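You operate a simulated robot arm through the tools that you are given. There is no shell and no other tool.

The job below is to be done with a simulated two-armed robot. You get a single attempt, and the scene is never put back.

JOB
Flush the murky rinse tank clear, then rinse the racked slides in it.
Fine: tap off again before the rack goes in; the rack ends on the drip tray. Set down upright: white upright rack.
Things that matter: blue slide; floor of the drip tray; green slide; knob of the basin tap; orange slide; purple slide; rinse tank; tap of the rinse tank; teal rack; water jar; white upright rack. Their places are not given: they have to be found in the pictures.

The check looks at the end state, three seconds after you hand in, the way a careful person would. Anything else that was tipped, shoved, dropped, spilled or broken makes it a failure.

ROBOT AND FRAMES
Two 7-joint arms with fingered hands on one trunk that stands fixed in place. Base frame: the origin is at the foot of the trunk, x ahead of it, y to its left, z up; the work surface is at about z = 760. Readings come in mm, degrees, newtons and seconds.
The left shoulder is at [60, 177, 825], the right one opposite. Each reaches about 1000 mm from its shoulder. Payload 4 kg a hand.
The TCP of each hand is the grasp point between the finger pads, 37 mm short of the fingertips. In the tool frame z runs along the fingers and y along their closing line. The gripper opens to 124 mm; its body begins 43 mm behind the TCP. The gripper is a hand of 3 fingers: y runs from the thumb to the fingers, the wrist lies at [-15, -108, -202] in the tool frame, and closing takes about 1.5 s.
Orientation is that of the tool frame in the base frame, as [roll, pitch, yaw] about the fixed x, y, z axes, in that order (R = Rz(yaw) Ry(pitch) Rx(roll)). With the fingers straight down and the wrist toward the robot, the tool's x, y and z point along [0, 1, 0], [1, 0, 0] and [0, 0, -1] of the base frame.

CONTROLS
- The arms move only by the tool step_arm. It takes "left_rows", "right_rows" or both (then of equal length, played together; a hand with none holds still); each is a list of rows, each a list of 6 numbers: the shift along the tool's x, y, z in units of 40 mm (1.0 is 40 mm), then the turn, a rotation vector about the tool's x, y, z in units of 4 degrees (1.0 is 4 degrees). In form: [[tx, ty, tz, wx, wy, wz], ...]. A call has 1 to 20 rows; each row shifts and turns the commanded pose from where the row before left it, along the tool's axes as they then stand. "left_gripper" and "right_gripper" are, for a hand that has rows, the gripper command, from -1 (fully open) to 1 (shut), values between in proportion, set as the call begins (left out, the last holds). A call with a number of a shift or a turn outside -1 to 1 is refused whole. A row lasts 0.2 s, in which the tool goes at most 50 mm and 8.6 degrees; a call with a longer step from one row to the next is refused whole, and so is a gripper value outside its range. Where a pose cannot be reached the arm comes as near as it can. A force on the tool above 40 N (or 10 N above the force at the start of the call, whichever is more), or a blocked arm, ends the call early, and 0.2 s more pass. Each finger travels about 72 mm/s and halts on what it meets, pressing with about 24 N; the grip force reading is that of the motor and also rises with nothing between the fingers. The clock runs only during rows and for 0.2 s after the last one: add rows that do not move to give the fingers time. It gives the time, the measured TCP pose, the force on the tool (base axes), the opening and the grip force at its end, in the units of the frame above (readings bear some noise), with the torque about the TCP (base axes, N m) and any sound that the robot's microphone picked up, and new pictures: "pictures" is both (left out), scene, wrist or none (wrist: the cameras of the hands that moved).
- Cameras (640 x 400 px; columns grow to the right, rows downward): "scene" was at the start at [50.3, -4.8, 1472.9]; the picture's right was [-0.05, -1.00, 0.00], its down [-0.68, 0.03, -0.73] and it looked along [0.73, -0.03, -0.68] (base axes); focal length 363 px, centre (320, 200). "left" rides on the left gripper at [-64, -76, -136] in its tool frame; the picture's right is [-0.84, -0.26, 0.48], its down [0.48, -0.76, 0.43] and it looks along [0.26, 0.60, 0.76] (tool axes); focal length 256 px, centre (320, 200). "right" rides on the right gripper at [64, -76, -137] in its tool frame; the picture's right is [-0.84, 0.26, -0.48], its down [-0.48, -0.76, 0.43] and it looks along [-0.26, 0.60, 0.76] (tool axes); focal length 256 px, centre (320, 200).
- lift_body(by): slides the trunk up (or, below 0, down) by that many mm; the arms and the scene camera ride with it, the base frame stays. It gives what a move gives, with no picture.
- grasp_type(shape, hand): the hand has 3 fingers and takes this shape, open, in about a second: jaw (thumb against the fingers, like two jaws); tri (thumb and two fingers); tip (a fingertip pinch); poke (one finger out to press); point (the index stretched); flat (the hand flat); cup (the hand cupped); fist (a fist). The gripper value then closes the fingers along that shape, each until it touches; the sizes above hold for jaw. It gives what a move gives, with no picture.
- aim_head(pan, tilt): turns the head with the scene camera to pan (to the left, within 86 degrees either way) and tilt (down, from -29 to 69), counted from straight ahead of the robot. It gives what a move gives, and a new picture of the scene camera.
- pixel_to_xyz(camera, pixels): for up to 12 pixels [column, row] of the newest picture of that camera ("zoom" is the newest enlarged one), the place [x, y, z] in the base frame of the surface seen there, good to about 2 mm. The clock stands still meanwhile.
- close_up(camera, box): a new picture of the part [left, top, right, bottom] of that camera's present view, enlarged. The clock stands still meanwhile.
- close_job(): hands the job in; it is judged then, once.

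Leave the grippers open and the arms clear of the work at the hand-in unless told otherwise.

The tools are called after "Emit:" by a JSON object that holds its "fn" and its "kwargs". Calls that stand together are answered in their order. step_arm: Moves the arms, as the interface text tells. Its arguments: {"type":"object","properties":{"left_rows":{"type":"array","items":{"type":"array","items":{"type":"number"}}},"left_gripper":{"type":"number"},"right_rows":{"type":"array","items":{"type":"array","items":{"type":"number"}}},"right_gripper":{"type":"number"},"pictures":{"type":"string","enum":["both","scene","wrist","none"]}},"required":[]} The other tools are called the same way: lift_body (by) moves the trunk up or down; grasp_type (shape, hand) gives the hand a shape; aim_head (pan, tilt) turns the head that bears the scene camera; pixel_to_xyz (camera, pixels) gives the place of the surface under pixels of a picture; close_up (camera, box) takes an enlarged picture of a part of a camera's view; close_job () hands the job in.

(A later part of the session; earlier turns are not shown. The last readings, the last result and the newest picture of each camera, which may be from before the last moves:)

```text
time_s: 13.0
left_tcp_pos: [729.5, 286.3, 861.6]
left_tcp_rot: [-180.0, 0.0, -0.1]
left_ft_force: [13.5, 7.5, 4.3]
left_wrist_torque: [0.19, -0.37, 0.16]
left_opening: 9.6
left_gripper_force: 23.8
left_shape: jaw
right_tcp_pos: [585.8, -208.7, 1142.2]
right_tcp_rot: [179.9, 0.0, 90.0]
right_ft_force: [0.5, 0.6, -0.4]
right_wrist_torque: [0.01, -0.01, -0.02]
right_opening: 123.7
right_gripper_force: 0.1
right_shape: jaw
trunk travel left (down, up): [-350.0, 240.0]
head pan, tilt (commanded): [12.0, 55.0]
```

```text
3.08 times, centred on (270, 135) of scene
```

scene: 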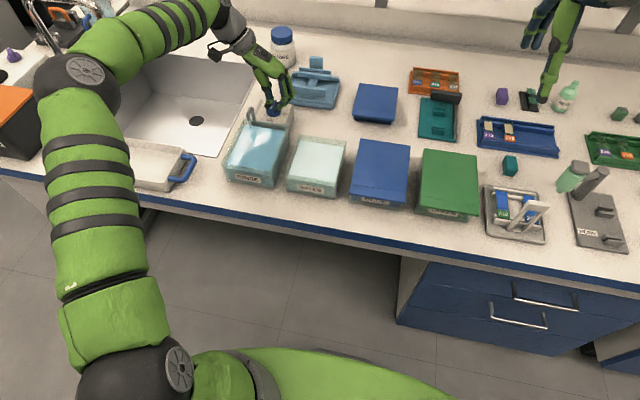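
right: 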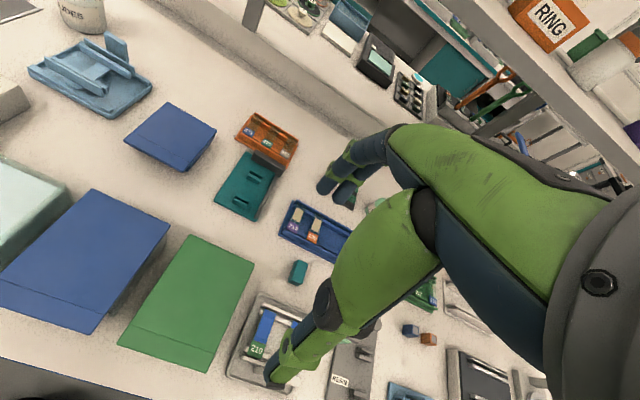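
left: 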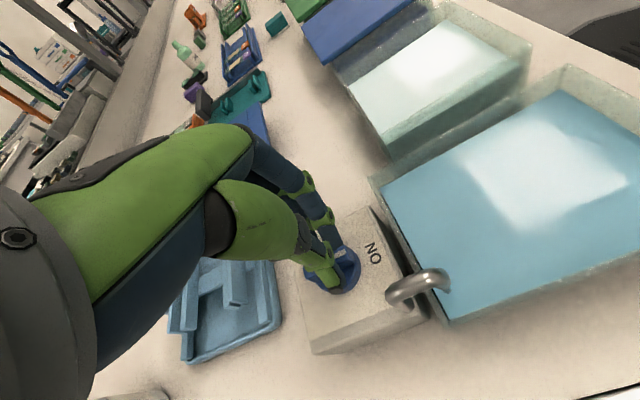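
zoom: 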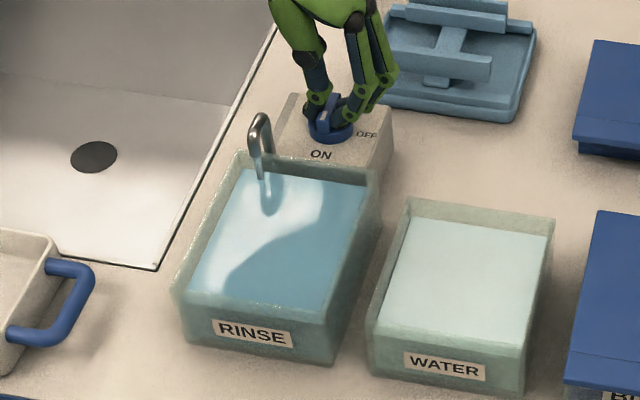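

The tap is ON and the tank is already getting lighter. I'll keep hold of the knob and wait about 2 s, watching colour and level.

Emit:
{"fn": "step_arm", "kwargs": {"left_rows": [[0, 0, 0, 0, 0, 0], [0, 0, 0, 0, 0, 0], [0, 0, 0, 0, 0, 0], [0, 0, 0, 0, 0, 0], [0, 0, 0, 0, 0, 0], [0, 0, 0, 0, 0, 0], [0, 0, 0, 0, 0, 0], [0, 0, 0, 0, 0, 0]], "pictures": "both"}}

Emit:
{"fn": "close_up", "kwargs": {"camera": "scene", "box": [220, 70, 320, 200]}}

Emit:
{"fn": "pixel_to_xyz", "kwargs": {"camera": "scene", "pixels": [[262, 155], [245, 165], [275, 165], [265, 140], [318, 160]]}}

```text
time_s: 14.8
left_tcp_pos: [730.8, 286.3, 860.7]
left_tcp_rot: [-180.0, 0.0, 0.0]
left_ft_force: [13.3, 6.3, 6.3]
left_wrist_torque: [0.14, -0.38, 0.16]
left_opening: 9.4
left_gripper_force: 24.0
left_shape: jaw
right_tcp_pos: [586.6, -209.4, 1142.5]
right_tcp_rot: [-180.0, 0.1, 90.0]
right_ft_force: [0.1, 0.6, 0.3]
right_wrist_torque: [0.0, 0.0, -0.03]
right_opening: 123.9
right_gripper_force: 0.0
right_shape: jaw
trunk travel left (down, up): [-350.0, 240.0]
head pan, tilt (commanded): [12.0, 55.0]
```

scene: 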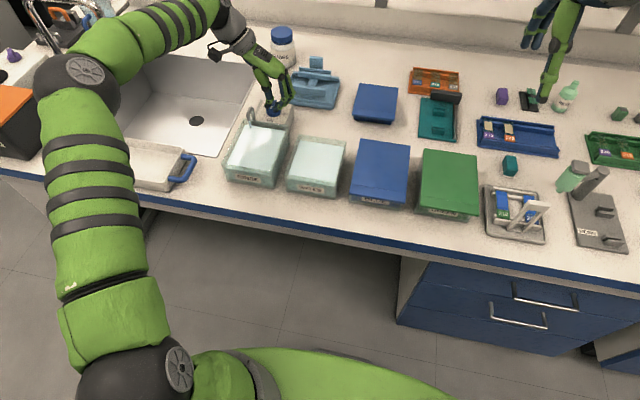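
left: 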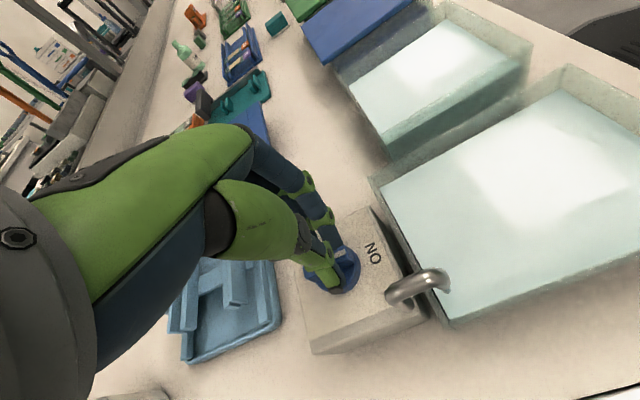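

```text
3.08 times, centred on (270, 135) of scene
```

zoom: 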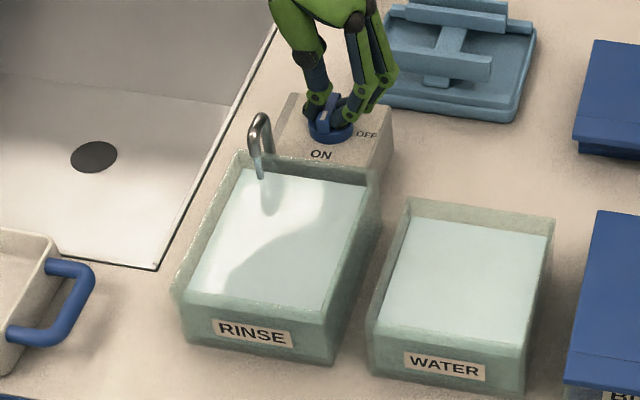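

```text
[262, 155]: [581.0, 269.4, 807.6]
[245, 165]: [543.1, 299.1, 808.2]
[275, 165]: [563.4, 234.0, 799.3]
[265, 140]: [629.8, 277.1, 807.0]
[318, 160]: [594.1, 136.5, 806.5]
```

The level holds at z≈807 and the colour now nearly matches the WATER jar. I'll wait another 2 s to be sure it's fully clear.

Emit:
{"fn": "step_arm", "kwargs": {"left_rows": [[0, 0, 0, 0, 0, 0], [0, 0, 0, 0, 0, 0], [0, 0, 0, 0, 0, 0], [0, 0, 0, 0, 0, 0], [0, 0, 0, 0, 0, 0], [0, 0, 0, 0, 0, 0], [0, 0, 0, 0, 0, 0], [0, 0, 0, 0, 0, 0], [0, 0, 0, 0, 0, 0], [0, 0, 0, 0, 0, 0], [0, 0, 0, 0, 0, 0], [0, 0, 0, 0, 0, 0]], "pictures": "both"}}

Emit:
{"fn": "close_up", "kwargs": {"camera": "scene", "box": [220, 70, 320, 200]}}

Emit:
{"fn": "pixel_to_xyz", "kwargs": {"camera": "scene", "pixels": [[262, 155], [245, 165], [265, 140], [318, 160]]}}

```text
time_s: 17.4
left_tcp_pos: [730.7, 286.7, 861.2]
left_tcp_rot: [180.0, 0.0, 0.1]
left_ft_force: [13.5, 5.1, 5.6]
left_wrist_torque: [0.15, -0.41, 0.13]
left_opening: 10.0
left_gripper_force: 24.3
left_shape: jaw
right_tcp_pos: [585.8, -208.4, 1141.8]
right_tcp_rot: [-179.9, 0.0, 90.0]
right_ft_force: [0.5, -0.2, 1.0]
right_wrist_torque: [0.02, 0.01, -0.01]
right_opening: 123.6
right_gripper_force: 0.1
right_shape: jaw
trunk travel left (down, up): [-350.0, 240.0]
head pan, tilt (commanded): [12.0, 55.0]
```

scene: 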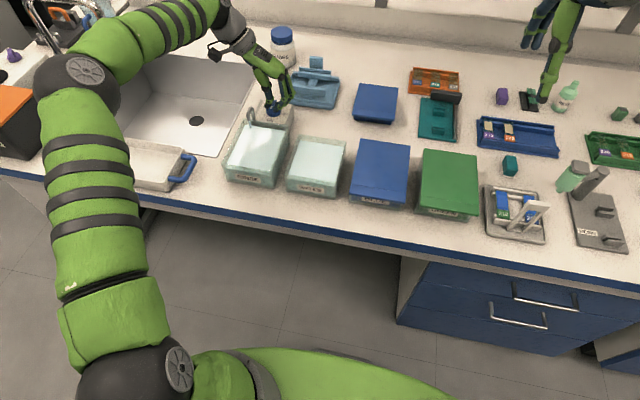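
left: 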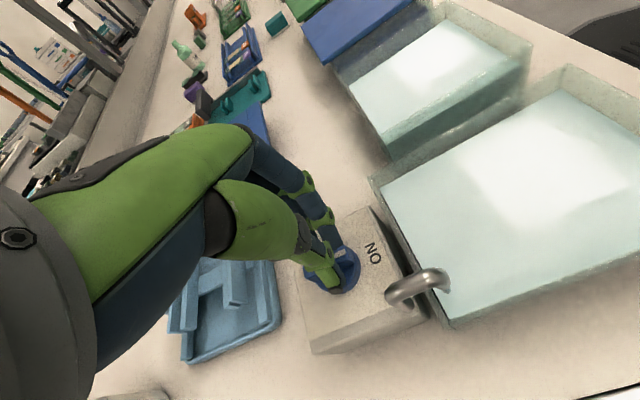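

```text
3.08 times, centred on (270, 135) of scene
```

zoom: 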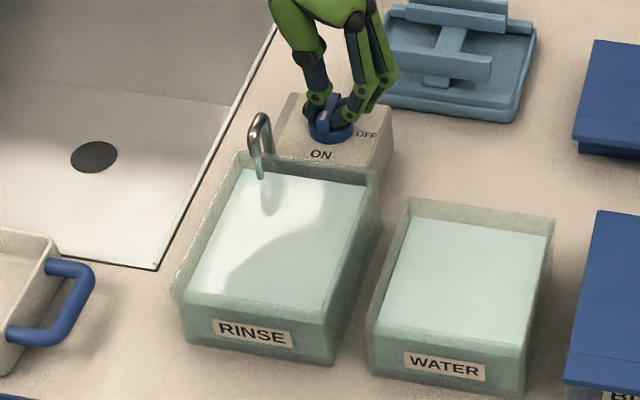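

```text
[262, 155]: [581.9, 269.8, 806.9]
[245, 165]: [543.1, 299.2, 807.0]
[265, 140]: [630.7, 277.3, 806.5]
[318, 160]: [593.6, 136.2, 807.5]
```

The tank is clear (same tint as the WATER jar) with the level unchanged. I'll turn the knob back to OFF, 92° the other way in two calls.

Emit:
{"fn": "step_arm", "kwargs": {"left_rows": [[0, 0, 0, 0, 0, -1], [0, 0, 0, 0, 0, -1], [0, 0, 0, 0, 0, -1], [0, 0, 0, 0, 0, -1], [0, 0, 0, 0, 0, -1], [0, 0, 0, 0, 0, -1], [0, 0, 0, 0, 0, -1], [0, 0, 0, 0, 0, -1], [0, 0, 0, 0, 0, -1], [0, 0, 0, 0, 0, -1], [0, 0, 0, 0, 0, -1], [0, 0, 0, 0, 0, -1]], "pictures": "none"}}

Emit:
{"fn": "step_arm", "kwargs": {"left_rows": [[0, 0, 0, 0, 0, -1], [0, 0, 0, 0, 0, -1], [0, 0, 0, 0, 0, -1], [0, 0, 0, 0, 0, -1], [0, 0, 0, 0, 0, -1], [0, 0, 0, 0, 0, -1], [0, 0, 0, 0, 0, -1], [0, 0, 0, 0, 0, -1], [0, 0, 0, 0, 0, -1], [0, 0, 0, 0, 0, -1], [0, 0, 0, 0, 0, -0.9]], "pictures": "both"}}

Emit:
{"fn": "close_up", "kwargs": {"camera": "scene", "box": [220, 70, 320, 200]}}

```text
time_s: 20.0
left_tcp_pos: [728.3, 285.8, 862.4]
left_tcp_rot: [179.9, -0.1, 48.1]
left_ft_force: [3.8, -2.4, 4.3]
left_wrist_torque: [-0.15, -0.2, -0.02]
left_opening: 8.6
left_gripper_force: 23.9
left_shape: jaw
right_tcp_pos: [586.3, -209.8, 1142.5]
right_tcp_rot: [-179.9, 0.0, 90.1]
right_ft_force: [0.9, -0.6, -0.9]
right_wrist_torque: [0.02, 0.01, -0.01]
right_opening: 123.7
right_gripper_force: 0.1
right_shape: jaw
trunk travel left (down, up): [-350.0, 240.0]
head pan, tilt (commanded): [12.0, 55.0]
```

```text
time_s: 22.4
left_tcp_pos: [730.1, 285.0, 862.2]
left_tcp_rot: [180.0, 0.0, 91.7]
left_ft_force: [7.4, -6.1, 3.5]
left_wrist_torque: [-0.21, -0.29, -0.03]
left_opening: 8.7
left_gripper_force: 24.1
left_shape: jaw
right_tcp_pos: [587.1, -209.1, 1141.7]
right_tcp_rot: [-180.0, 0.0, 89.9]
right_ft_force: [-0.3, -1.0, 0.1]
right_wrist_torque: [0.01, 0.02, -0.03]
right_opening: 123.6
right_gripper_force: 0.1
right_shape: jaw
trunk travel left (down, up): [-350.0, 240.0]
head pan, tilt (commanded): [12.0, 55.0]
```

scene: 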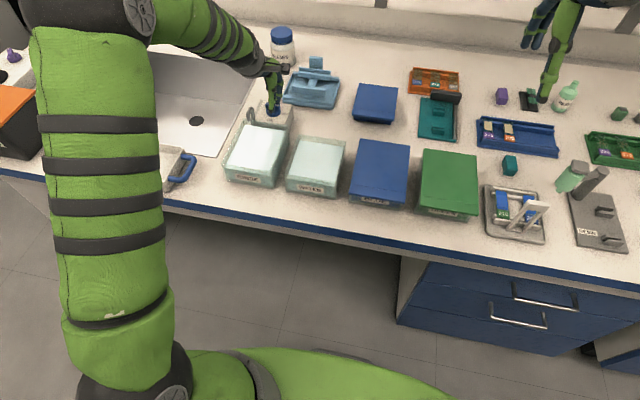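
left: 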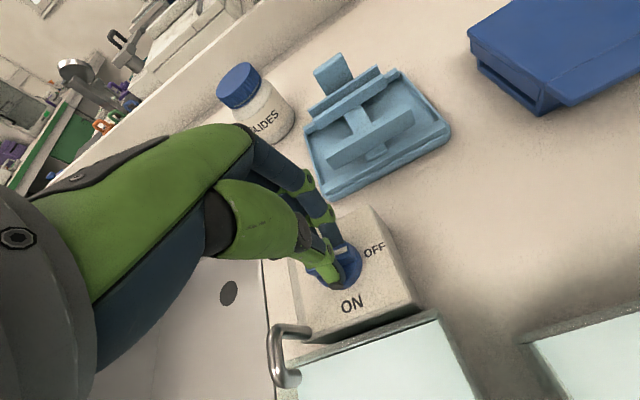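

```text
3.08 times, centred on (270, 135) of scene
```

zoom: 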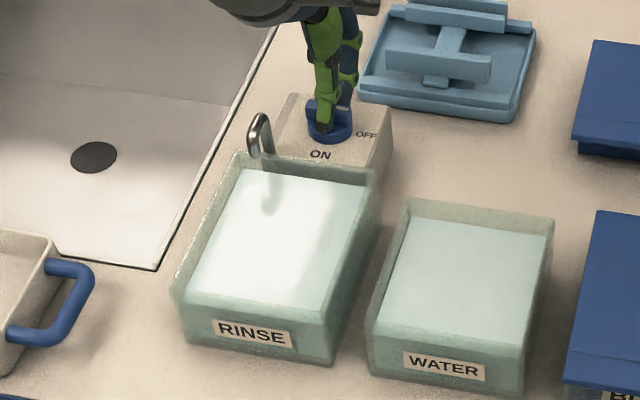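

The stream has stopped and the bar is back at OFF. I'll open the fingers to ~50 mm and rise straight up.

Emit:
{"fn": "step_arm", "kwargs": {"left_rows": [[0, 0, 0, 0, 0, 0], [0, 0, 0, 0, 0, 0], [0, 0, 0, 0, 0, 0], [0, 0, 0, 0, 0, 0], [0, 0, -0.5, 0, 0, 0], [0, 0, -1, 0, 0, 0], [0, 0, -1, 0, 0, 0], [0, 0, -1, 0, 0, 0], [0, 0, -1, 0, 0, 0], [0, 0, -1, 0, 0, 0]], "left_gripper": 0.2, "pictures": "both"}}

Emit:
{"fn": "close_up", "kwargs": {"camera": "scene", "box": [250, 92, 314, 132]}}

Emit:
{"fn": "close_up", "kwargs": {"camera": "scene", "box": [220, 70, 320, 200]}}

```text
time_s: 24.6
left_tcp_pos: [730.6, 286.4, 1081.2]
left_tcp_rot: [-179.9, 0.0, 91.6]
left_ft_force: [-0.1, -0.8, -0.8]
left_wrist_torque: [0.02, 0.02, -0.01]
left_opening: 49.4
left_gripper_force: 0.1
left_shape: jaw
right_tcp_pos: [585.9, -209.2, 1142.4]
right_tcp_rot: [-179.9, 0.0, 90.0]
right_ft_force: [0.8, 0.1, 0.2]
right_wrist_torque: [0.0, -0.02, 0.04]
right_opening: 123.9
right_gripper_force: 0.1
right_shape: jaw
trunk travel left (down, up): [-350.0, 240.0]
head pan, tilt (commanded): [12.0, 55.0]
```

scene: 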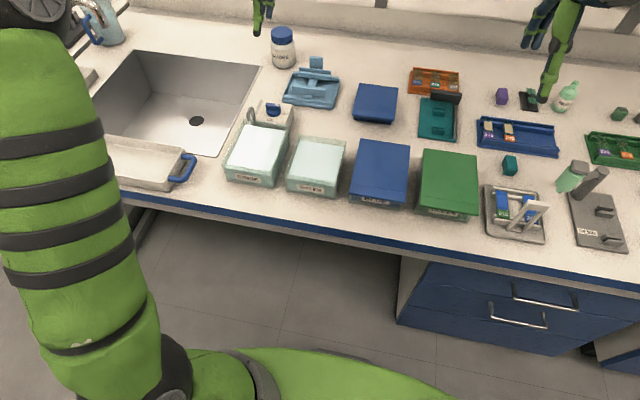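
left: 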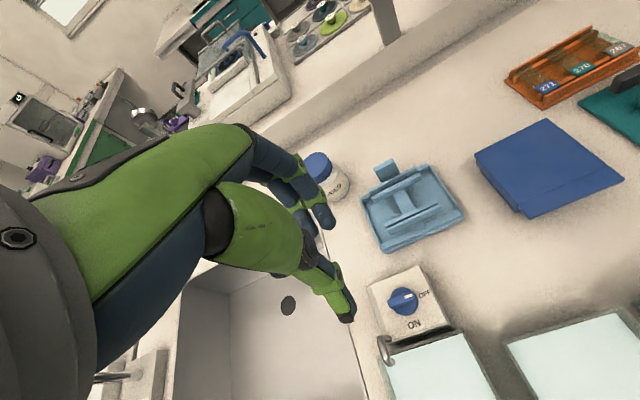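

```text
10.00 times, centred on (282, 112) of scene
```

zoom: 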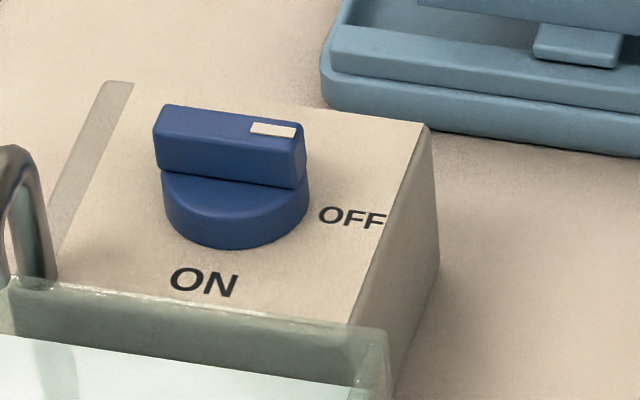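

```text
3.08 times, centred on (270, 135) of scene
```

zoom: 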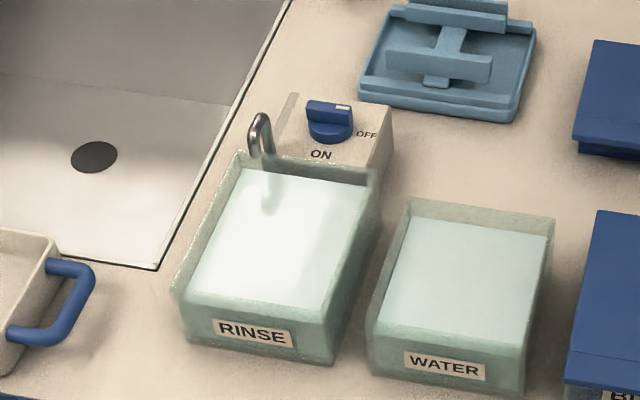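

The knob is at OFF, the stream is stopped, and the tank is clear. I'll park the left arm to the left, clear of the tank.

Emit:
{"fn": "step_arm", "kwargs": {"left_rows": [[0.2, 0, -1, 0, 0, 0], [0.94, -0.6, -0.1, 0, 0, 0], [0.94, -0.6, 0, 0, 0, 0], [0.94, -0.6, 0, 0, 0, 0], [0.94, -0.6, 0, 0, 0, 0], [0.94, -0.6, 0, 0, 0, 0], [0.94, -0.6, 0, 0, 0, 0], [0.94, -0.6, 0, 0, 0, 0], [0.94, -0.6, 0, 0, 0, 0], [0, 0, 0, 0, 0, 0]], "left_gripper": -1, "pictures": "none"}}

Emit:
{"fn": "aim_head", "kwargs": {"pan": -15, "tilt": 55}}

```text
time_s: 26.8
left_tcp_pos: [529.8, 592.8, 1125.4]
left_tcp_rot: [180.0, -0.1, 91.6]
left_ft_force: [1.0, 0.2, -0.6]
left_wrist_torque: [-0.02, -0.03, 0.01]
left_opening: 123.6
left_gripper_force: 0.1
left_shape: jaw
right_tcp_pos: [585.0, -209.6, 1141.6]
right_tcp_rot: [179.9, 0.0, 90.1]
right_ft_force: [0.3, 0.2, -0.3]
right_wrist_torque: [0.02, -0.01, 0.01]
right_opening: 123.9
right_gripper_force: 0.2
right_shape: jaw
trunk travel left (down, up): [-350.0, 240.0]
head pan, tilt (commanded): [12.0, 55.0]
```

```text
time_s: 27.7
left_tcp_pos: [529.9, 591.5, 1125.5]
left_tcp_rot: [180.0, 0.1, 91.6]
left_ft_force: [0.8, -0.5, 0.3]
left_wrist_torque: [-0.01, -0.02, -0.01]
left_opening: 123.6
left_gripper_force: 0.1
left_shape: jaw
right_tcp_pos: [585.2, -210.0, 1143.4]
right_tcp_rot: [-180.0, 0.1, 90.0]
right_ft_force: [0.1, 0.0, -0.2]
right_wrist_torque: [-0.02, -0.02, 0.02]
right_opening: 123.7
right_gripper_force: 0.2
right_shape: jaw
trunk travel left (down, up): [-350.0, 240.0]
head pan, tilt (commanded): [-15.0, 55.0]
```

scene: 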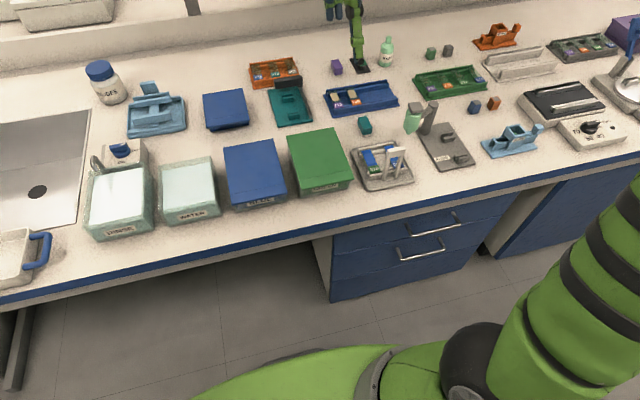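

The left arm is parked. Now I'll measure the white rack precisely in a tight enlargement, and the tank rim as well.

Emit:
{"fn": "close_up", "kwargs": {"camera": "scene", "box": [345, 135, 421, 195]}}

Emit:
{"fn": "pixel_to_xyz", "kwargs": {"camera": "zoom", "pixels": [[320, 100], [320, 200], [320, 300], [200, 200], [440, 200], [440, 100], [200, 300], [440, 300]]}}

```text
6.67 times, centred on (383, 165) of scene
```

zoom: 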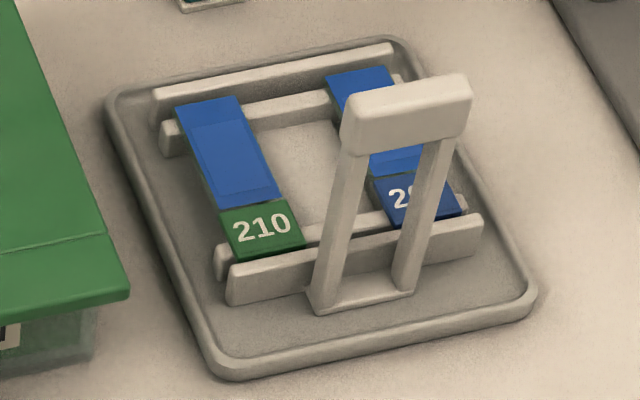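

```text
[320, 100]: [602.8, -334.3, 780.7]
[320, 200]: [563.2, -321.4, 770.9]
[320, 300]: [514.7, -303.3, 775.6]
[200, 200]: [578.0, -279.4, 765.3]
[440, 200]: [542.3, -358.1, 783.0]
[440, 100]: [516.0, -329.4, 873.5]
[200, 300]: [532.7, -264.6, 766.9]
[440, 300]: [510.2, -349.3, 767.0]
```

I'll take finer points on the rail ends, handle and foot, plus the drip tray corners.

Emit:
{"fn": "pixel_to_xyz", "kwargs": {"camera": "zoom", "pixels": [[157, 100], [390, 54], [232, 285], [478, 235], [165, 135], [230, 298], [480, 250], [222, 258], [322, 308], [411, 294], [312, 292], [395, 48]]}}

Emit:
{"fn": "pixel_to_xyz", "kwargs": {"camera": "zoom", "pixels": [[348, 105], [466, 82], [350, 140], [468, 115], [365, 95], [450, 80], [322, 260], [415, 240], [340, 200], [430, 180], [400, 92], [405, 130]]}}

Emit:
{"fn": "pixel_to_xyz", "kwargs": {"camera": "zoom", "pixels": [[112, 100], [400, 42], [535, 290], [225, 375], [130, 110], [515, 290], [235, 350], [395, 60], [160, 180], [480, 300], [300, 335], [490, 230]]}}

```text
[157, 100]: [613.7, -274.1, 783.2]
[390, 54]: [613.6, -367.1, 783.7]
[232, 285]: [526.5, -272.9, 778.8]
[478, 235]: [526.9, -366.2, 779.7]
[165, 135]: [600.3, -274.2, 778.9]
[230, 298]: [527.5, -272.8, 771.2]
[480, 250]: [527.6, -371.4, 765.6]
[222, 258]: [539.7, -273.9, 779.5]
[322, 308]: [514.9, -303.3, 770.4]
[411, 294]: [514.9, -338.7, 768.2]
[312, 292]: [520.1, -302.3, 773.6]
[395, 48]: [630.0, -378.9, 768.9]
```

```text
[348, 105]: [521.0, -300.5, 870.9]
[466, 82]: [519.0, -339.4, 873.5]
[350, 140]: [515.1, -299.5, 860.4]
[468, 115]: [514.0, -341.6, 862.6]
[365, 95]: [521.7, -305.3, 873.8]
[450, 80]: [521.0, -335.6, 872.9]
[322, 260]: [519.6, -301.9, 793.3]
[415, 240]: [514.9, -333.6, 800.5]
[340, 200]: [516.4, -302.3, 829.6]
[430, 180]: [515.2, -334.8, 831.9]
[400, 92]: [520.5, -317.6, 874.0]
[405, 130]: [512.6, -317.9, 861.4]
```

```text
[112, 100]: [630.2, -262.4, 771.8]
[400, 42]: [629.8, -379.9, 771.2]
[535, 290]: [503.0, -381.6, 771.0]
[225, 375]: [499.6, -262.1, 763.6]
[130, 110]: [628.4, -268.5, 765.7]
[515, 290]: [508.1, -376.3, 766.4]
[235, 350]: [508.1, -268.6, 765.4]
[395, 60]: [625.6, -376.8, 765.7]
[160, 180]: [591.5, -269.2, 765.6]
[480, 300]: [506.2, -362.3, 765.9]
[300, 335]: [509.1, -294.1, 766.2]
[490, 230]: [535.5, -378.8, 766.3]
```

The rack spans x 512–618 and y −272…−368 (95 mm wide); the drip tray floor is x 508–627, y −268…−377. Now a tight zoom on the rinse tank to get the inner wall positions.

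Emit:
{"fn": "aim_head", "kwargs": {"pan": 15, "tilt": 60}}

Emit:
{"fn": "close_up", "kwargs": {"camera": "scene", "box": [230, 80, 340, 170]}}

```text
time_s: 28.7
left_tcp_pos: [530.3, 592.6, 1125.0]
left_tcp_rot: [180.0, 0.0, 91.6]
left_ft_force: [1.4, 0.5, -0.1]
left_wrist_torque: [0.01, 0.0, 0.04]
left_opening: 123.9
left_gripper_force: 0.2
left_shape: jaw
right_tcp_pos: [585.9, -210.0, 1142.6]
right_tcp_rot: [180.0, 0.0, 90.0]
right_ft_force: [0.9, -0.3, 0.3]
right_wrist_torque: [0.01, 0.0, -0.02]
right_opening: 123.7
right_gripper_force: 0.1
right_shape: jaw
trunk travel left (down, up): [-350.0, 240.0]
head pan, tilt (commanded): [15.0, 60.0]
```

scene: 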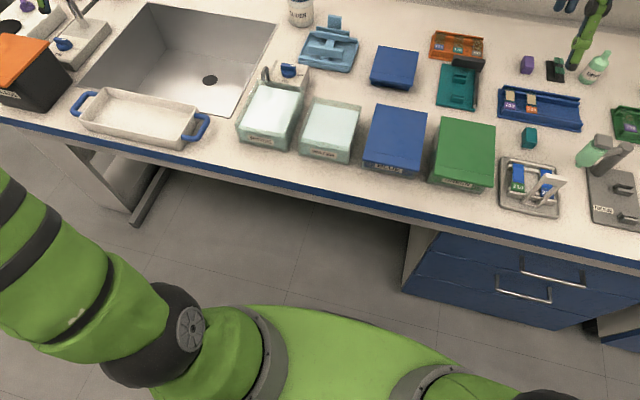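

```text
4.44 times, centred on (285, 125) of scene
```

zoom: 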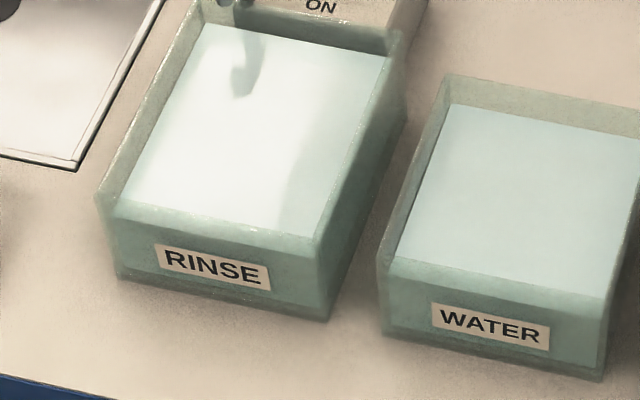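

I'll sample along the rim and the inner walls of the rinse tank.

Emit:
{"fn": "pixel_to_xyz", "kwargs": {"camera": "zoom", "pixels": [[103, 197], [120, 203], [220, 220], [318, 240], [323, 243], [360, 150], [392, 60], [150, 105], [185, 30], [130, 190], [300, 220], [202, 28]]}}

Emit:
{"fn": "pixel_to_xyz", "kwargs": {"camera": "zoom", "pixels": [[110, 190], [125, 200], [220, 212], [310, 236], [328, 238], [345, 190], [352, 165], [372, 120], [140, 130], [160, 110], [290, 30], [388, 50]]}}

Emit:
{"fn": "pixel_to_xyz", "kwargs": {"camera": "zoom", "pixels": [[118, 275], [328, 318], [220, 228], [220, 235], [112, 210], [108, 202], [336, 240], [380, 130], [376, 95], [128, 150], [120, 165], [147, 140]]}}

```text
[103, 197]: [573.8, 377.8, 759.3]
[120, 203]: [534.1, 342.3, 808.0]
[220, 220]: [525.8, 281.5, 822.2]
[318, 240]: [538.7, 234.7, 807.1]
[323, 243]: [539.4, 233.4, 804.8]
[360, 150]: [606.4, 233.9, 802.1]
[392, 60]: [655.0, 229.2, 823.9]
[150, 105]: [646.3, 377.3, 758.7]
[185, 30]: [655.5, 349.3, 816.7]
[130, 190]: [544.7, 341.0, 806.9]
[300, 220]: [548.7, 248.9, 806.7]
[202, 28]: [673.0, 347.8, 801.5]
```

```text
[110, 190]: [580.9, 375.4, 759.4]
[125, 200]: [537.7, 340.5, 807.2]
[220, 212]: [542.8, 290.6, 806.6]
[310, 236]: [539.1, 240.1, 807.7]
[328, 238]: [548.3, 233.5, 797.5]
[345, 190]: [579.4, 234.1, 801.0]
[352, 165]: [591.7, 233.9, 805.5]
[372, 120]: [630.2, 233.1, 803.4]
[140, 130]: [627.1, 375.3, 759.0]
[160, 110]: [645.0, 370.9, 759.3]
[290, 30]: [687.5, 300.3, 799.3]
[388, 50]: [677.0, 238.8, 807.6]
```

```text
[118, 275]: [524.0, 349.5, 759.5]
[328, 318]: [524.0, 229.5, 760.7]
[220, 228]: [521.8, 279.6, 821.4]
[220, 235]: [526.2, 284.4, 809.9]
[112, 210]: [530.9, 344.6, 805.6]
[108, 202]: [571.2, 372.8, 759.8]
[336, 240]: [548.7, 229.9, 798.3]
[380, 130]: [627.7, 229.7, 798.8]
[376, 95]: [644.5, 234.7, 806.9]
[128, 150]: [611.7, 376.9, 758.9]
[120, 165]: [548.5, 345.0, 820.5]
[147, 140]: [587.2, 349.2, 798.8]
```

Tank inner: x≈527–677, y≈234–345, centre y≈289.5; the spout tip at x≈660 limits the back. The rack will go in with its handle at x≈546, y≈289.5. Now I'll bring the right hand above the handle at (519, −320), with fingers partly open to 60 mm, stopping at z≈950.

Emit:
{"fn": "step_arm", "kwargs": {"right_rows": [[-0.92, -0.55, 0, 0, 0, 0], [-0.92, -0.55, 0, 0, 0, 0], [-0.92, -0.55, 0.3, 0, 0, 0], [0, 0, 1, 0, 0, 0], [0, 0, 1, 0, 0, 0], [0, 0, 1, 0, 0, 0], [0, 0, 1, 0, 0, 0], [0, 0, 0.5, 0, 0, 0], [0, 0, 0, 0, 0, 0], [0, 0, 0, 0, 0, 0]], "right_gripper": 0.03, "pictures": "both"}}

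Emit:
{"fn": "aim_head", "kwargs": {"pan": -15, "tilt": 50}}

Emit:
{"fn": "close_up", "kwargs": {"camera": "scene", "box": [310, 80, 450, 220]}}

```text
time_s: 30.9
left_tcp_pos: [529.9, 591.5, 1126.4]
left_tcp_rot: [-179.9, -0.1, 91.7]
left_ft_force: [-0.9, 0.2, 0.5]
left_wrist_torque: [0.04, 0.03, 0.03]
left_opening: 123.8
left_gripper_force: 0.1
left_shape: jaw
right_tcp_pos: [520.1, -319.7, 950.1]
right_tcp_rot: [179.9, 0.0, 89.9]
right_ft_force: [0.0, -0.5, 0.0]
right_wrist_torque: [0.01, 0.03, 0.01]
right_opening: 60.2
right_gripper_force: 0.1
right_shape: jaw
trunk travel left (down, up): [-350.0, 240.0]
head pan, tilt (commanded): [15.0, 60.0]
```

scene: 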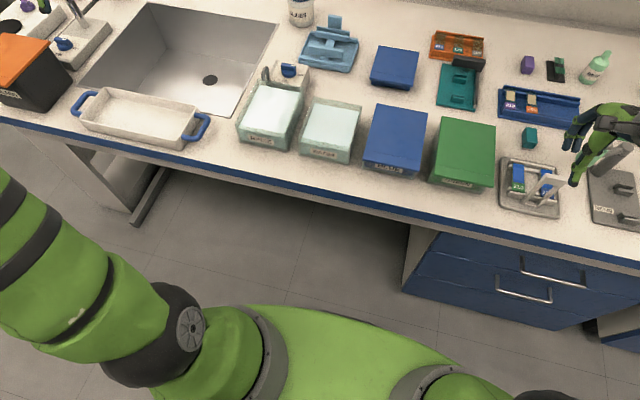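
right: 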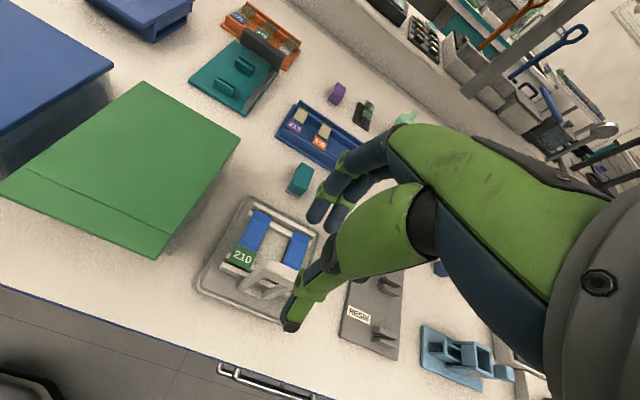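

```text
time_s: 31.8
left_tcp_pos: [529.6, 591.2, 1124.7]
left_tcp_rot: [-180.0, 0.0, 91.6]
left_ft_force: [0.0, 0.9, -0.5]
left_wrist_torque: [-0.05, -0.01, -0.03]
left_opening: 123.5
left_gripper_force: 0.0
left_shape: jaw
right_tcp_pos: [517.9, -320.2, 948.9]
right_tcp_rot: [-180.0, 0.0, 90.0]
right_ft_force: [0.3, -0.2, 0.8]
right_wrist_torque: [0.04, -0.01, 0.03]
right_opening: 60.2
right_gripper_force: 0.1
right_shape: jaw
trunk travel left (down, up): [-350.0, 240.0]
head pan, tilt (commanded): [-15.0, 50.0]
```

scene: 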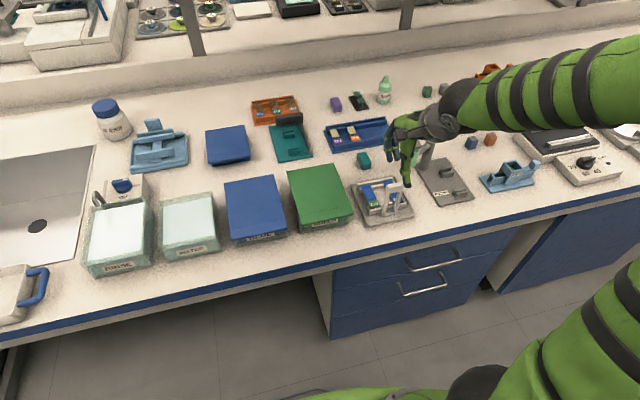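

```text
2.86 times, centred on (380, 150) of scene
```

zoom: 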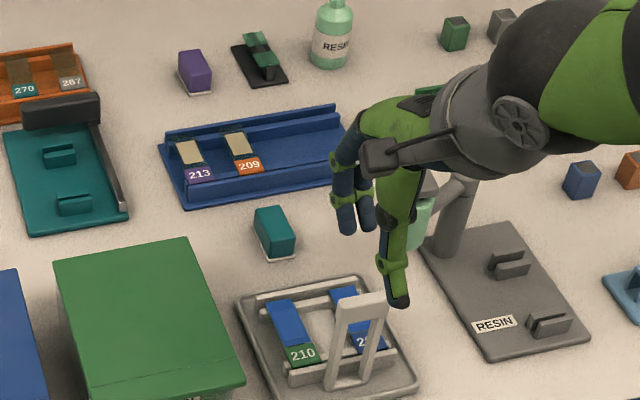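

The hand is at (519, −320, 949) directly above the handle. I'll lower to z≈895 so the tips begin to straddle the bar, and check.

Emit:
{"fn": "step_arm", "kwargs": {"right_rows": [[0, 0, 0.7, 0, 0, 0], [0, 0, 0.65, 0, 0, 0], [0, 0, 0, 0, 0, 0]], "pictures": "both"}}

Emit:
{"fn": "close_up", "kwargs": {"camera": "scene", "box": [340, 120, 440, 220]}}

Emit:
{"fn": "close_up", "kwargs": {"camera": "right", "box": [180, 160, 380, 340]}}

```text
time_s: 32.6
left_tcp_pos: [529.9, 592.3, 1125.1]
left_tcp_rot: [180.0, 0.0, 91.6]
left_ft_force: [0.2, -1.0, -0.6]
left_wrist_torque: [-0.02, 0.0, 0.01]
left_opening: 123.9
left_gripper_force: 0.0
left_shape: jaw
right_tcp_pos: [519.0, -320.5, 896.6]
right_tcp_rot: [180.0, 0.0, 90.1]
right_ft_force: [0.4, -0.4, -0.2]
right_wrist_torque: [-0.02, 0.03, -0.01]
right_opening: 60.5
right_gripper_force: 0.0
right_shape: jaw
trunk travel left (down, up): [-350.0, 240.0]
head pan, tilt (commanded): [-15.0, 50.0]
```

scene: 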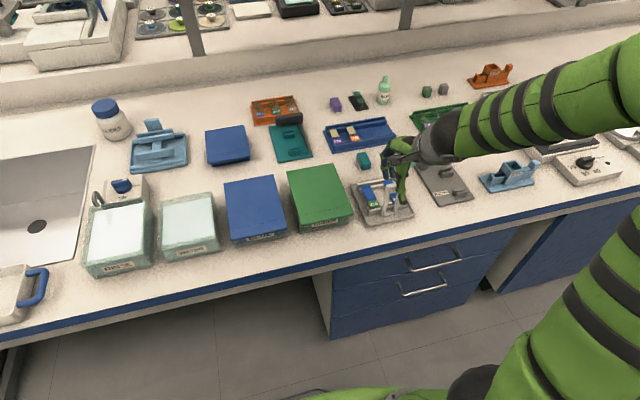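
right: 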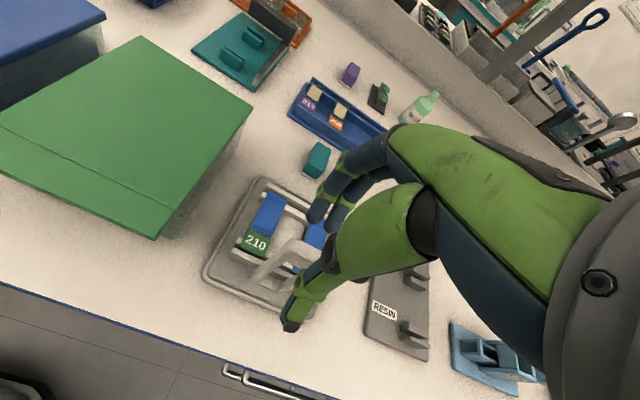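

```text
4.00 times, centred on (390, 170) of scene
```

zoom: 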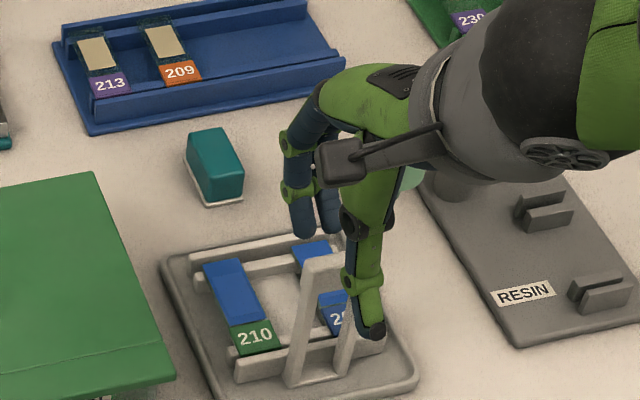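

```text
2.22 times, centred on (280, 250) of right
```

zoom: 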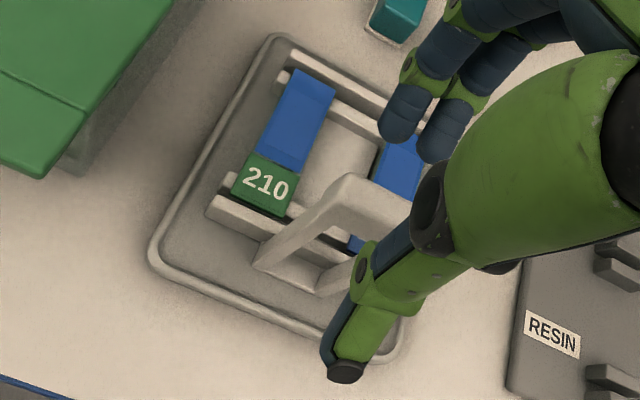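

The thumb is on the near side and the fingers on the far side of the loop. I'll lower another 30 mm to z≈866 and then close on the bar.

Emit:
{"fn": "step_arm", "kwargs": {"right_rows": [[0, 0, 0.4, 0, 0, 0], [0, 0, 0.35, 0, 0, 0], [0, 0, 0, 0, 0, 0]], "pictures": "none"}}

Emit:
{"fn": "close_up", "kwargs": {"camera": "right", "box": [180, 160, 380, 340]}}

Emit:
{"fn": "close_up", "kwargs": {"camera": "scene", "box": [340, 120, 440, 220]}}

```text
time_s: 33.4
left_tcp_pos: [529.4, 591.9, 1125.0]
left_tcp_rot: [180.0, 0.0, 91.6]
left_ft_force: [-0.7, 0.8, -0.3]
left_wrist_torque: [0.01, -0.01, 0.0]
left_opening: 124.1
left_gripper_force: 0.1
left_shape: jaw
right_tcp_pos: [521.5, -318.4, 865.9]
right_tcp_rot: [-179.9, 0.0, 90.0]
right_ft_force: [0.4, 0.7, -0.1]
right_wrist_torque: [0.01, 0.03, 0.02]
right_opening: 60.4
right_gripper_force: 0.0
right_shape: jaw
trunk travel left (down, up): [-350.0, 240.0]
head pan, tilt (commanded): [-15.0, 50.0]
```

```text
2.22 times, centred on (280, 250) of right
```

zoom: 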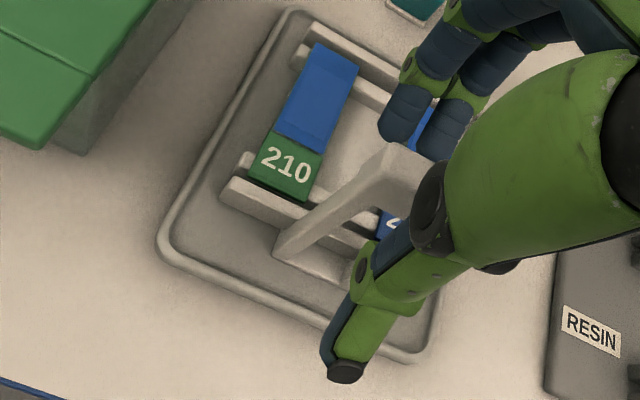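

```text
4.00 times, centred on (390, 170) of scene
```

zoom: 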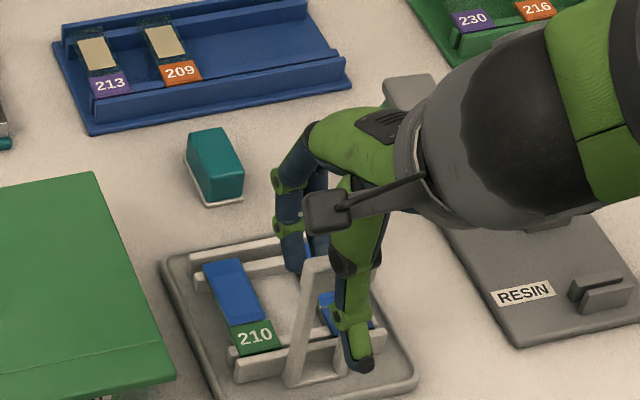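

The fingers straddle the bar with no contact. Closing the right hand on the handle.

Emit:
{"fn": "step_arm", "kwargs": {"right_rows": [[0, 0, 0, 0, 0, 0], [0, 0, 0, 0, 0, 0], [0, 0, 0, 0, 0, 0], [0, 0, 0, 0, 0, 0], [0, 0, 0, 0, 0, 0], [0, 0, 0, 0, 0, 0]], "right_gripper": 1, "pictures": "none"}}

Emit:
{"fn": "close_up", "kwargs": {"camera": "right", "box": [180, 160, 380, 340]}}

Emit:
{"fn": "close_up", "kwargs": {"camera": "scene", "box": [340, 120, 440, 220]}}

```text
time_s: 34.8
left_tcp_pos: [530.1, 591.5, 1125.4]
left_tcp_rot: [-179.9, 0.0, 91.6]
left_ft_force: [-0.4, -0.9, -0.2]
left_wrist_torque: [0.0, 0.02, -0.03]
left_opening: 123.5
left_gripper_force: 0.1
left_shape: jaw
right_tcp_pos: [519.5, -319.9, 866.7]
right_tcp_rot: [179.9, 0.0, 90.0]
right_ft_force: [-1.9, 1.1, 5.3]
right_wrist_torque: [0.07, -0.49, 0.13]
right_opening: 11.2
right_gripper_force: 23.8
right_shape: jaw
trunk travel left (down, up): [-350.0, 240.0]
head pan, tilt (commanded): [-15.0, 50.0]
```

```text
2.22 times, centred on (280, 250) of right
```

zoom: 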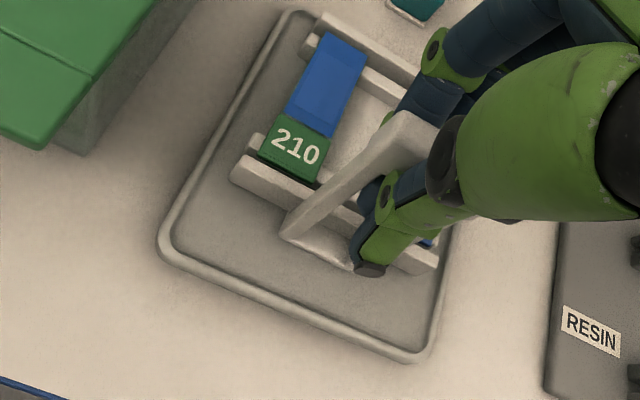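

```text
4.00 times, centred on (390, 170) of scene
```

zoom: 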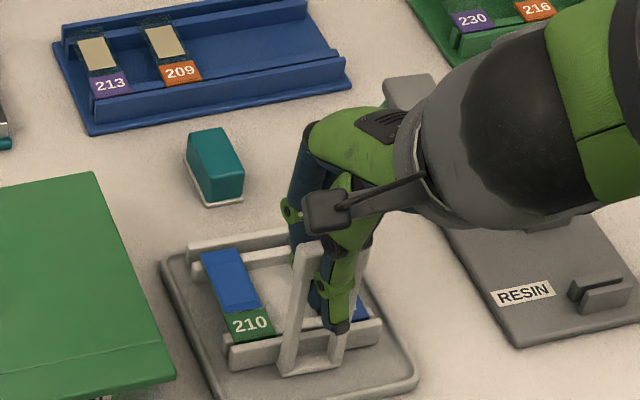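

The grip is at 11.2 mm and 24 N. The rack seems to have slid slightly away from me, so I'll measure its rails and check level before lifting.

Emit:
{"fn": "pixel_to_xyz", "kwargs": {"camera": "zoom", "pixels": [[190, 250], [232, 355], [378, 325], [285, 372], [333, 368], [235, 265], [248, 322], [275, 300], [305, 250], [300, 340], [345, 280], [280, 235]]}}

Emit:
{"fn": "pixel_to_xyz", "kwargs": {"camera": "right", "pixels": [[290, 234], [302, 205], [284, 244], [317, 208], [330, 186], [312, 227], [308, 254], [328, 268], [374, 277], [325, 169], [365, 193], [358, 212]]}}

```text
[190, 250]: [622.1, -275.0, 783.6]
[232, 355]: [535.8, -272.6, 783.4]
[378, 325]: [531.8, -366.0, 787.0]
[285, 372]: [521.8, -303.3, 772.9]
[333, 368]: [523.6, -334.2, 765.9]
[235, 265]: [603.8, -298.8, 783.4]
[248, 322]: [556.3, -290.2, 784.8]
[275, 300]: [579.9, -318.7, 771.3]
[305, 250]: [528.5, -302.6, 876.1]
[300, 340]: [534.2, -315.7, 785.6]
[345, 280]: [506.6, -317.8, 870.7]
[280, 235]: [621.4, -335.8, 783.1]
```

```text
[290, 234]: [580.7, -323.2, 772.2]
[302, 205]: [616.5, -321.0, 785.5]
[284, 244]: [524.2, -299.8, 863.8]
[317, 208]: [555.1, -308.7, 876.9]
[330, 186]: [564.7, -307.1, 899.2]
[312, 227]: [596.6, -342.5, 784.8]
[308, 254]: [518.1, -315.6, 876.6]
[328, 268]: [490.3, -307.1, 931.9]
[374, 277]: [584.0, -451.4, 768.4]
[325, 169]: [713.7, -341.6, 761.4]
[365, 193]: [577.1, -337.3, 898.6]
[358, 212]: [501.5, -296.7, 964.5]
```

The thumb pushed the rack about 7 mm back (foot now x≈522, back rail ≈622), but it's still level and on the tray. I'll lift 20 mm slowly and check for tilt or slip.

Emit:
{"fn": "step_arm", "kwargs": {"right_rows": [[0, 0, -0.1, 0, 0, 0], [0, 0, -0.15, 0, 0, 0], [0, 0, -0.25, 0, 0, 0], [0, 0, 0, 0, 0, 0], [0, 0, 0, 0, 0, 0]], "pictures": "none"}}

Emit:
{"fn": "close_up", "kwargs": {"camera": "scene", "box": [340, 120, 440, 220]}}

Emit:
{"fn": "close_up", "kwargs": {"camera": "right", "box": [180, 160, 380, 340]}}

```text
time_s: 36.0
left_tcp_pos: [528.9, 592.4, 1125.2]
left_tcp_rot: [-180.0, 0.0, 91.7]
left_ft_force: [0.2, -0.4, -0.4]
left_wrist_torque: [-0.02, 0.01, 0.01]
left_opening: 123.9
left_gripper_force: 0.1
left_shape: jaw
right_tcp_pos: [519.4, -319.3, 884.4]
right_tcp_rot: [180.0, -0.1, 90.0]
right_ft_force: [0.5, -0.6, 1.3]
right_wrist_torque: [0.0, -0.16, -0.02]
right_opening: 7.7
right_gripper_force: 24.5
right_shape: jaw
trunk travel left (down, up): [-350.0, 240.0]
head pan, tilt (commanded): [-15.0, 50.0]
```

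```text
4.00 times, centred on (390, 170) of scene
```

zoom: 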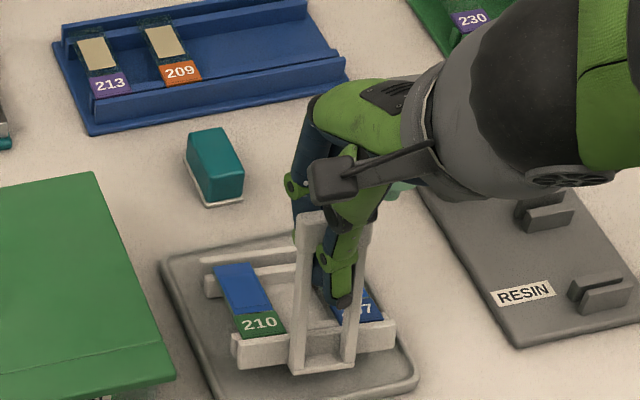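

```text
2.22 times, centred on (280, 250) of right
```

zoom: 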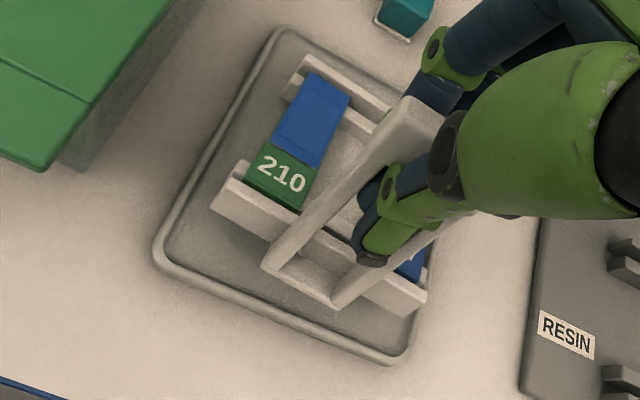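

The rack tips: its far end hangs lower than the near end. I'll measure the tilt.

Emit:
{"fn": "pixel_to_xyz", "kwargs": {"camera": "zoom", "pixels": [[305, 62], [218, 205], [228, 178], [420, 300], [310, 95], [280, 175], [275, 265], [335, 300], [300, 85], [390, 130], [408, 110], [360, 165]]}}

Emit:
{"fn": "pixel_to_xyz", "kwargs": {"camera": "scene", "pixels": [[373, 184], [399, 207], [415, 201], [387, 212], [376, 190], [380, 200], [388, 175], [395, 190], [402, 178], [388, 206], [400, 212], [390, 184]]}}

```text
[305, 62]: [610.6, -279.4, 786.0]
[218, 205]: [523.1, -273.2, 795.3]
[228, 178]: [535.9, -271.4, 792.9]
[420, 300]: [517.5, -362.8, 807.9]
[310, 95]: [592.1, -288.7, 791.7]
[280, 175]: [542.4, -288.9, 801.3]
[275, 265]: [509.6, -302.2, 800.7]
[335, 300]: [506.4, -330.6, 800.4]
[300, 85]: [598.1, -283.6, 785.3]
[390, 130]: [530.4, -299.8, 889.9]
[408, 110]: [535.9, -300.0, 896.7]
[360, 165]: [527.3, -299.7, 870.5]
```

```text
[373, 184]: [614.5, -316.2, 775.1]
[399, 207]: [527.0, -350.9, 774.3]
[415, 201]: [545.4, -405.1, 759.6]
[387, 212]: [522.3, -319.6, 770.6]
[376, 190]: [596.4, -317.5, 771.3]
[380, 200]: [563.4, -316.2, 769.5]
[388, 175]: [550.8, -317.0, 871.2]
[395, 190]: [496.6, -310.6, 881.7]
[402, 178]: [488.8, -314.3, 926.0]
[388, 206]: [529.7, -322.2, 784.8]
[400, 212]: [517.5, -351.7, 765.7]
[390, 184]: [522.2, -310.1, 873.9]
```

The slide plane slopes about 11° (z 801 near, 792 far), so the grip is letting the rack pitch forward. I'll look closely at how the fingers hold the bar.

Emit:
{"fn": "step_arm", "kwargs": {"right_rows": [[0, 0, 0, 0, 0, 0]], "pictures": "both"}}

Emit:
{"fn": "close_up", "kwargs": {"camera": "right", "box": [270, 170, 390, 290]}}

Emit:
{"fn": "close_up", "kwargs": {"camera": "scene", "box": [365, 140, 425, 220]}}

```text
time_s: 36.4
left_tcp_pos: [530.9, 590.4, 1126.4]
left_tcp_rot: [-180.0, 0.0, 91.7]
left_ft_force: [-0.3, 0.7, -0.1]
left_wrist_torque: [-0.01, 0.0, 0.0]
left_opening: 123.7
left_gripper_force: 0.0
left_shape: jaw
right_tcp_pos: [519.7, -318.9, 886.7]
right_tcp_rot: [180.0, 0.1, 90.0]
right_ft_force: [0.5, -0.2, 1.6]
right_wrist_torque: [0.05, -0.12, 0.01]
right_opening: 7.7
right_gripper_force: 24.4
right_shape: jaw
trunk travel left (down, up): [-350.0, 240.0]
head pan, tilt (commanded): [-15.0, 50.0]
```

scene: 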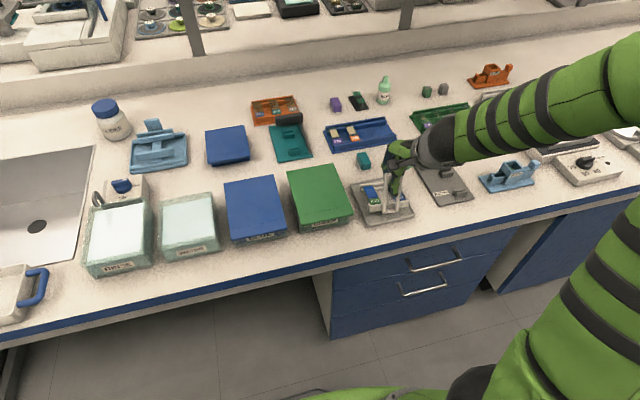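
right: 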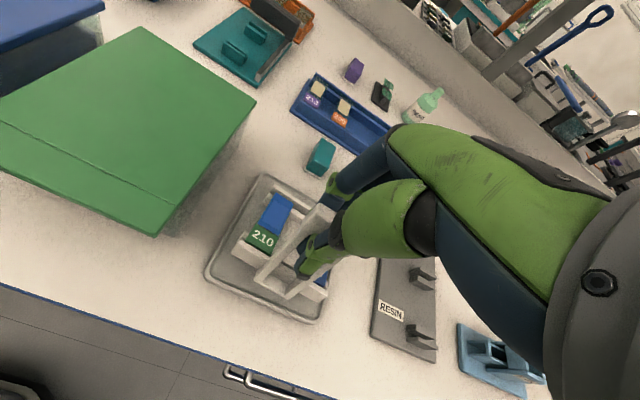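

```text
3.33 times, centred on (330, 230) of right
```

zoom: 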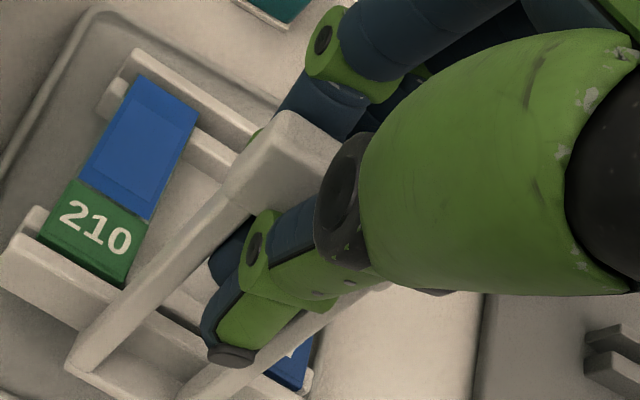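

```text
5.00 times, centred on (395, 180) of scene
```

zoom: 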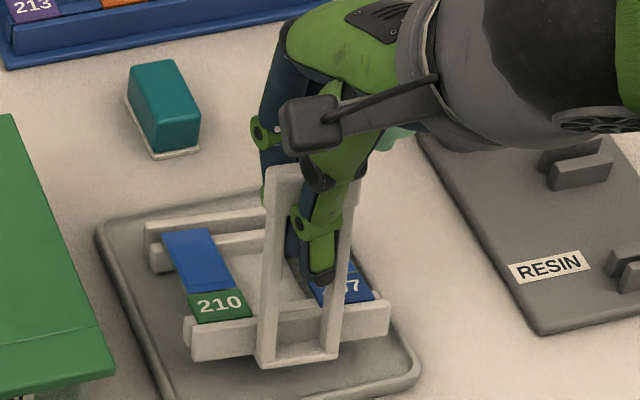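

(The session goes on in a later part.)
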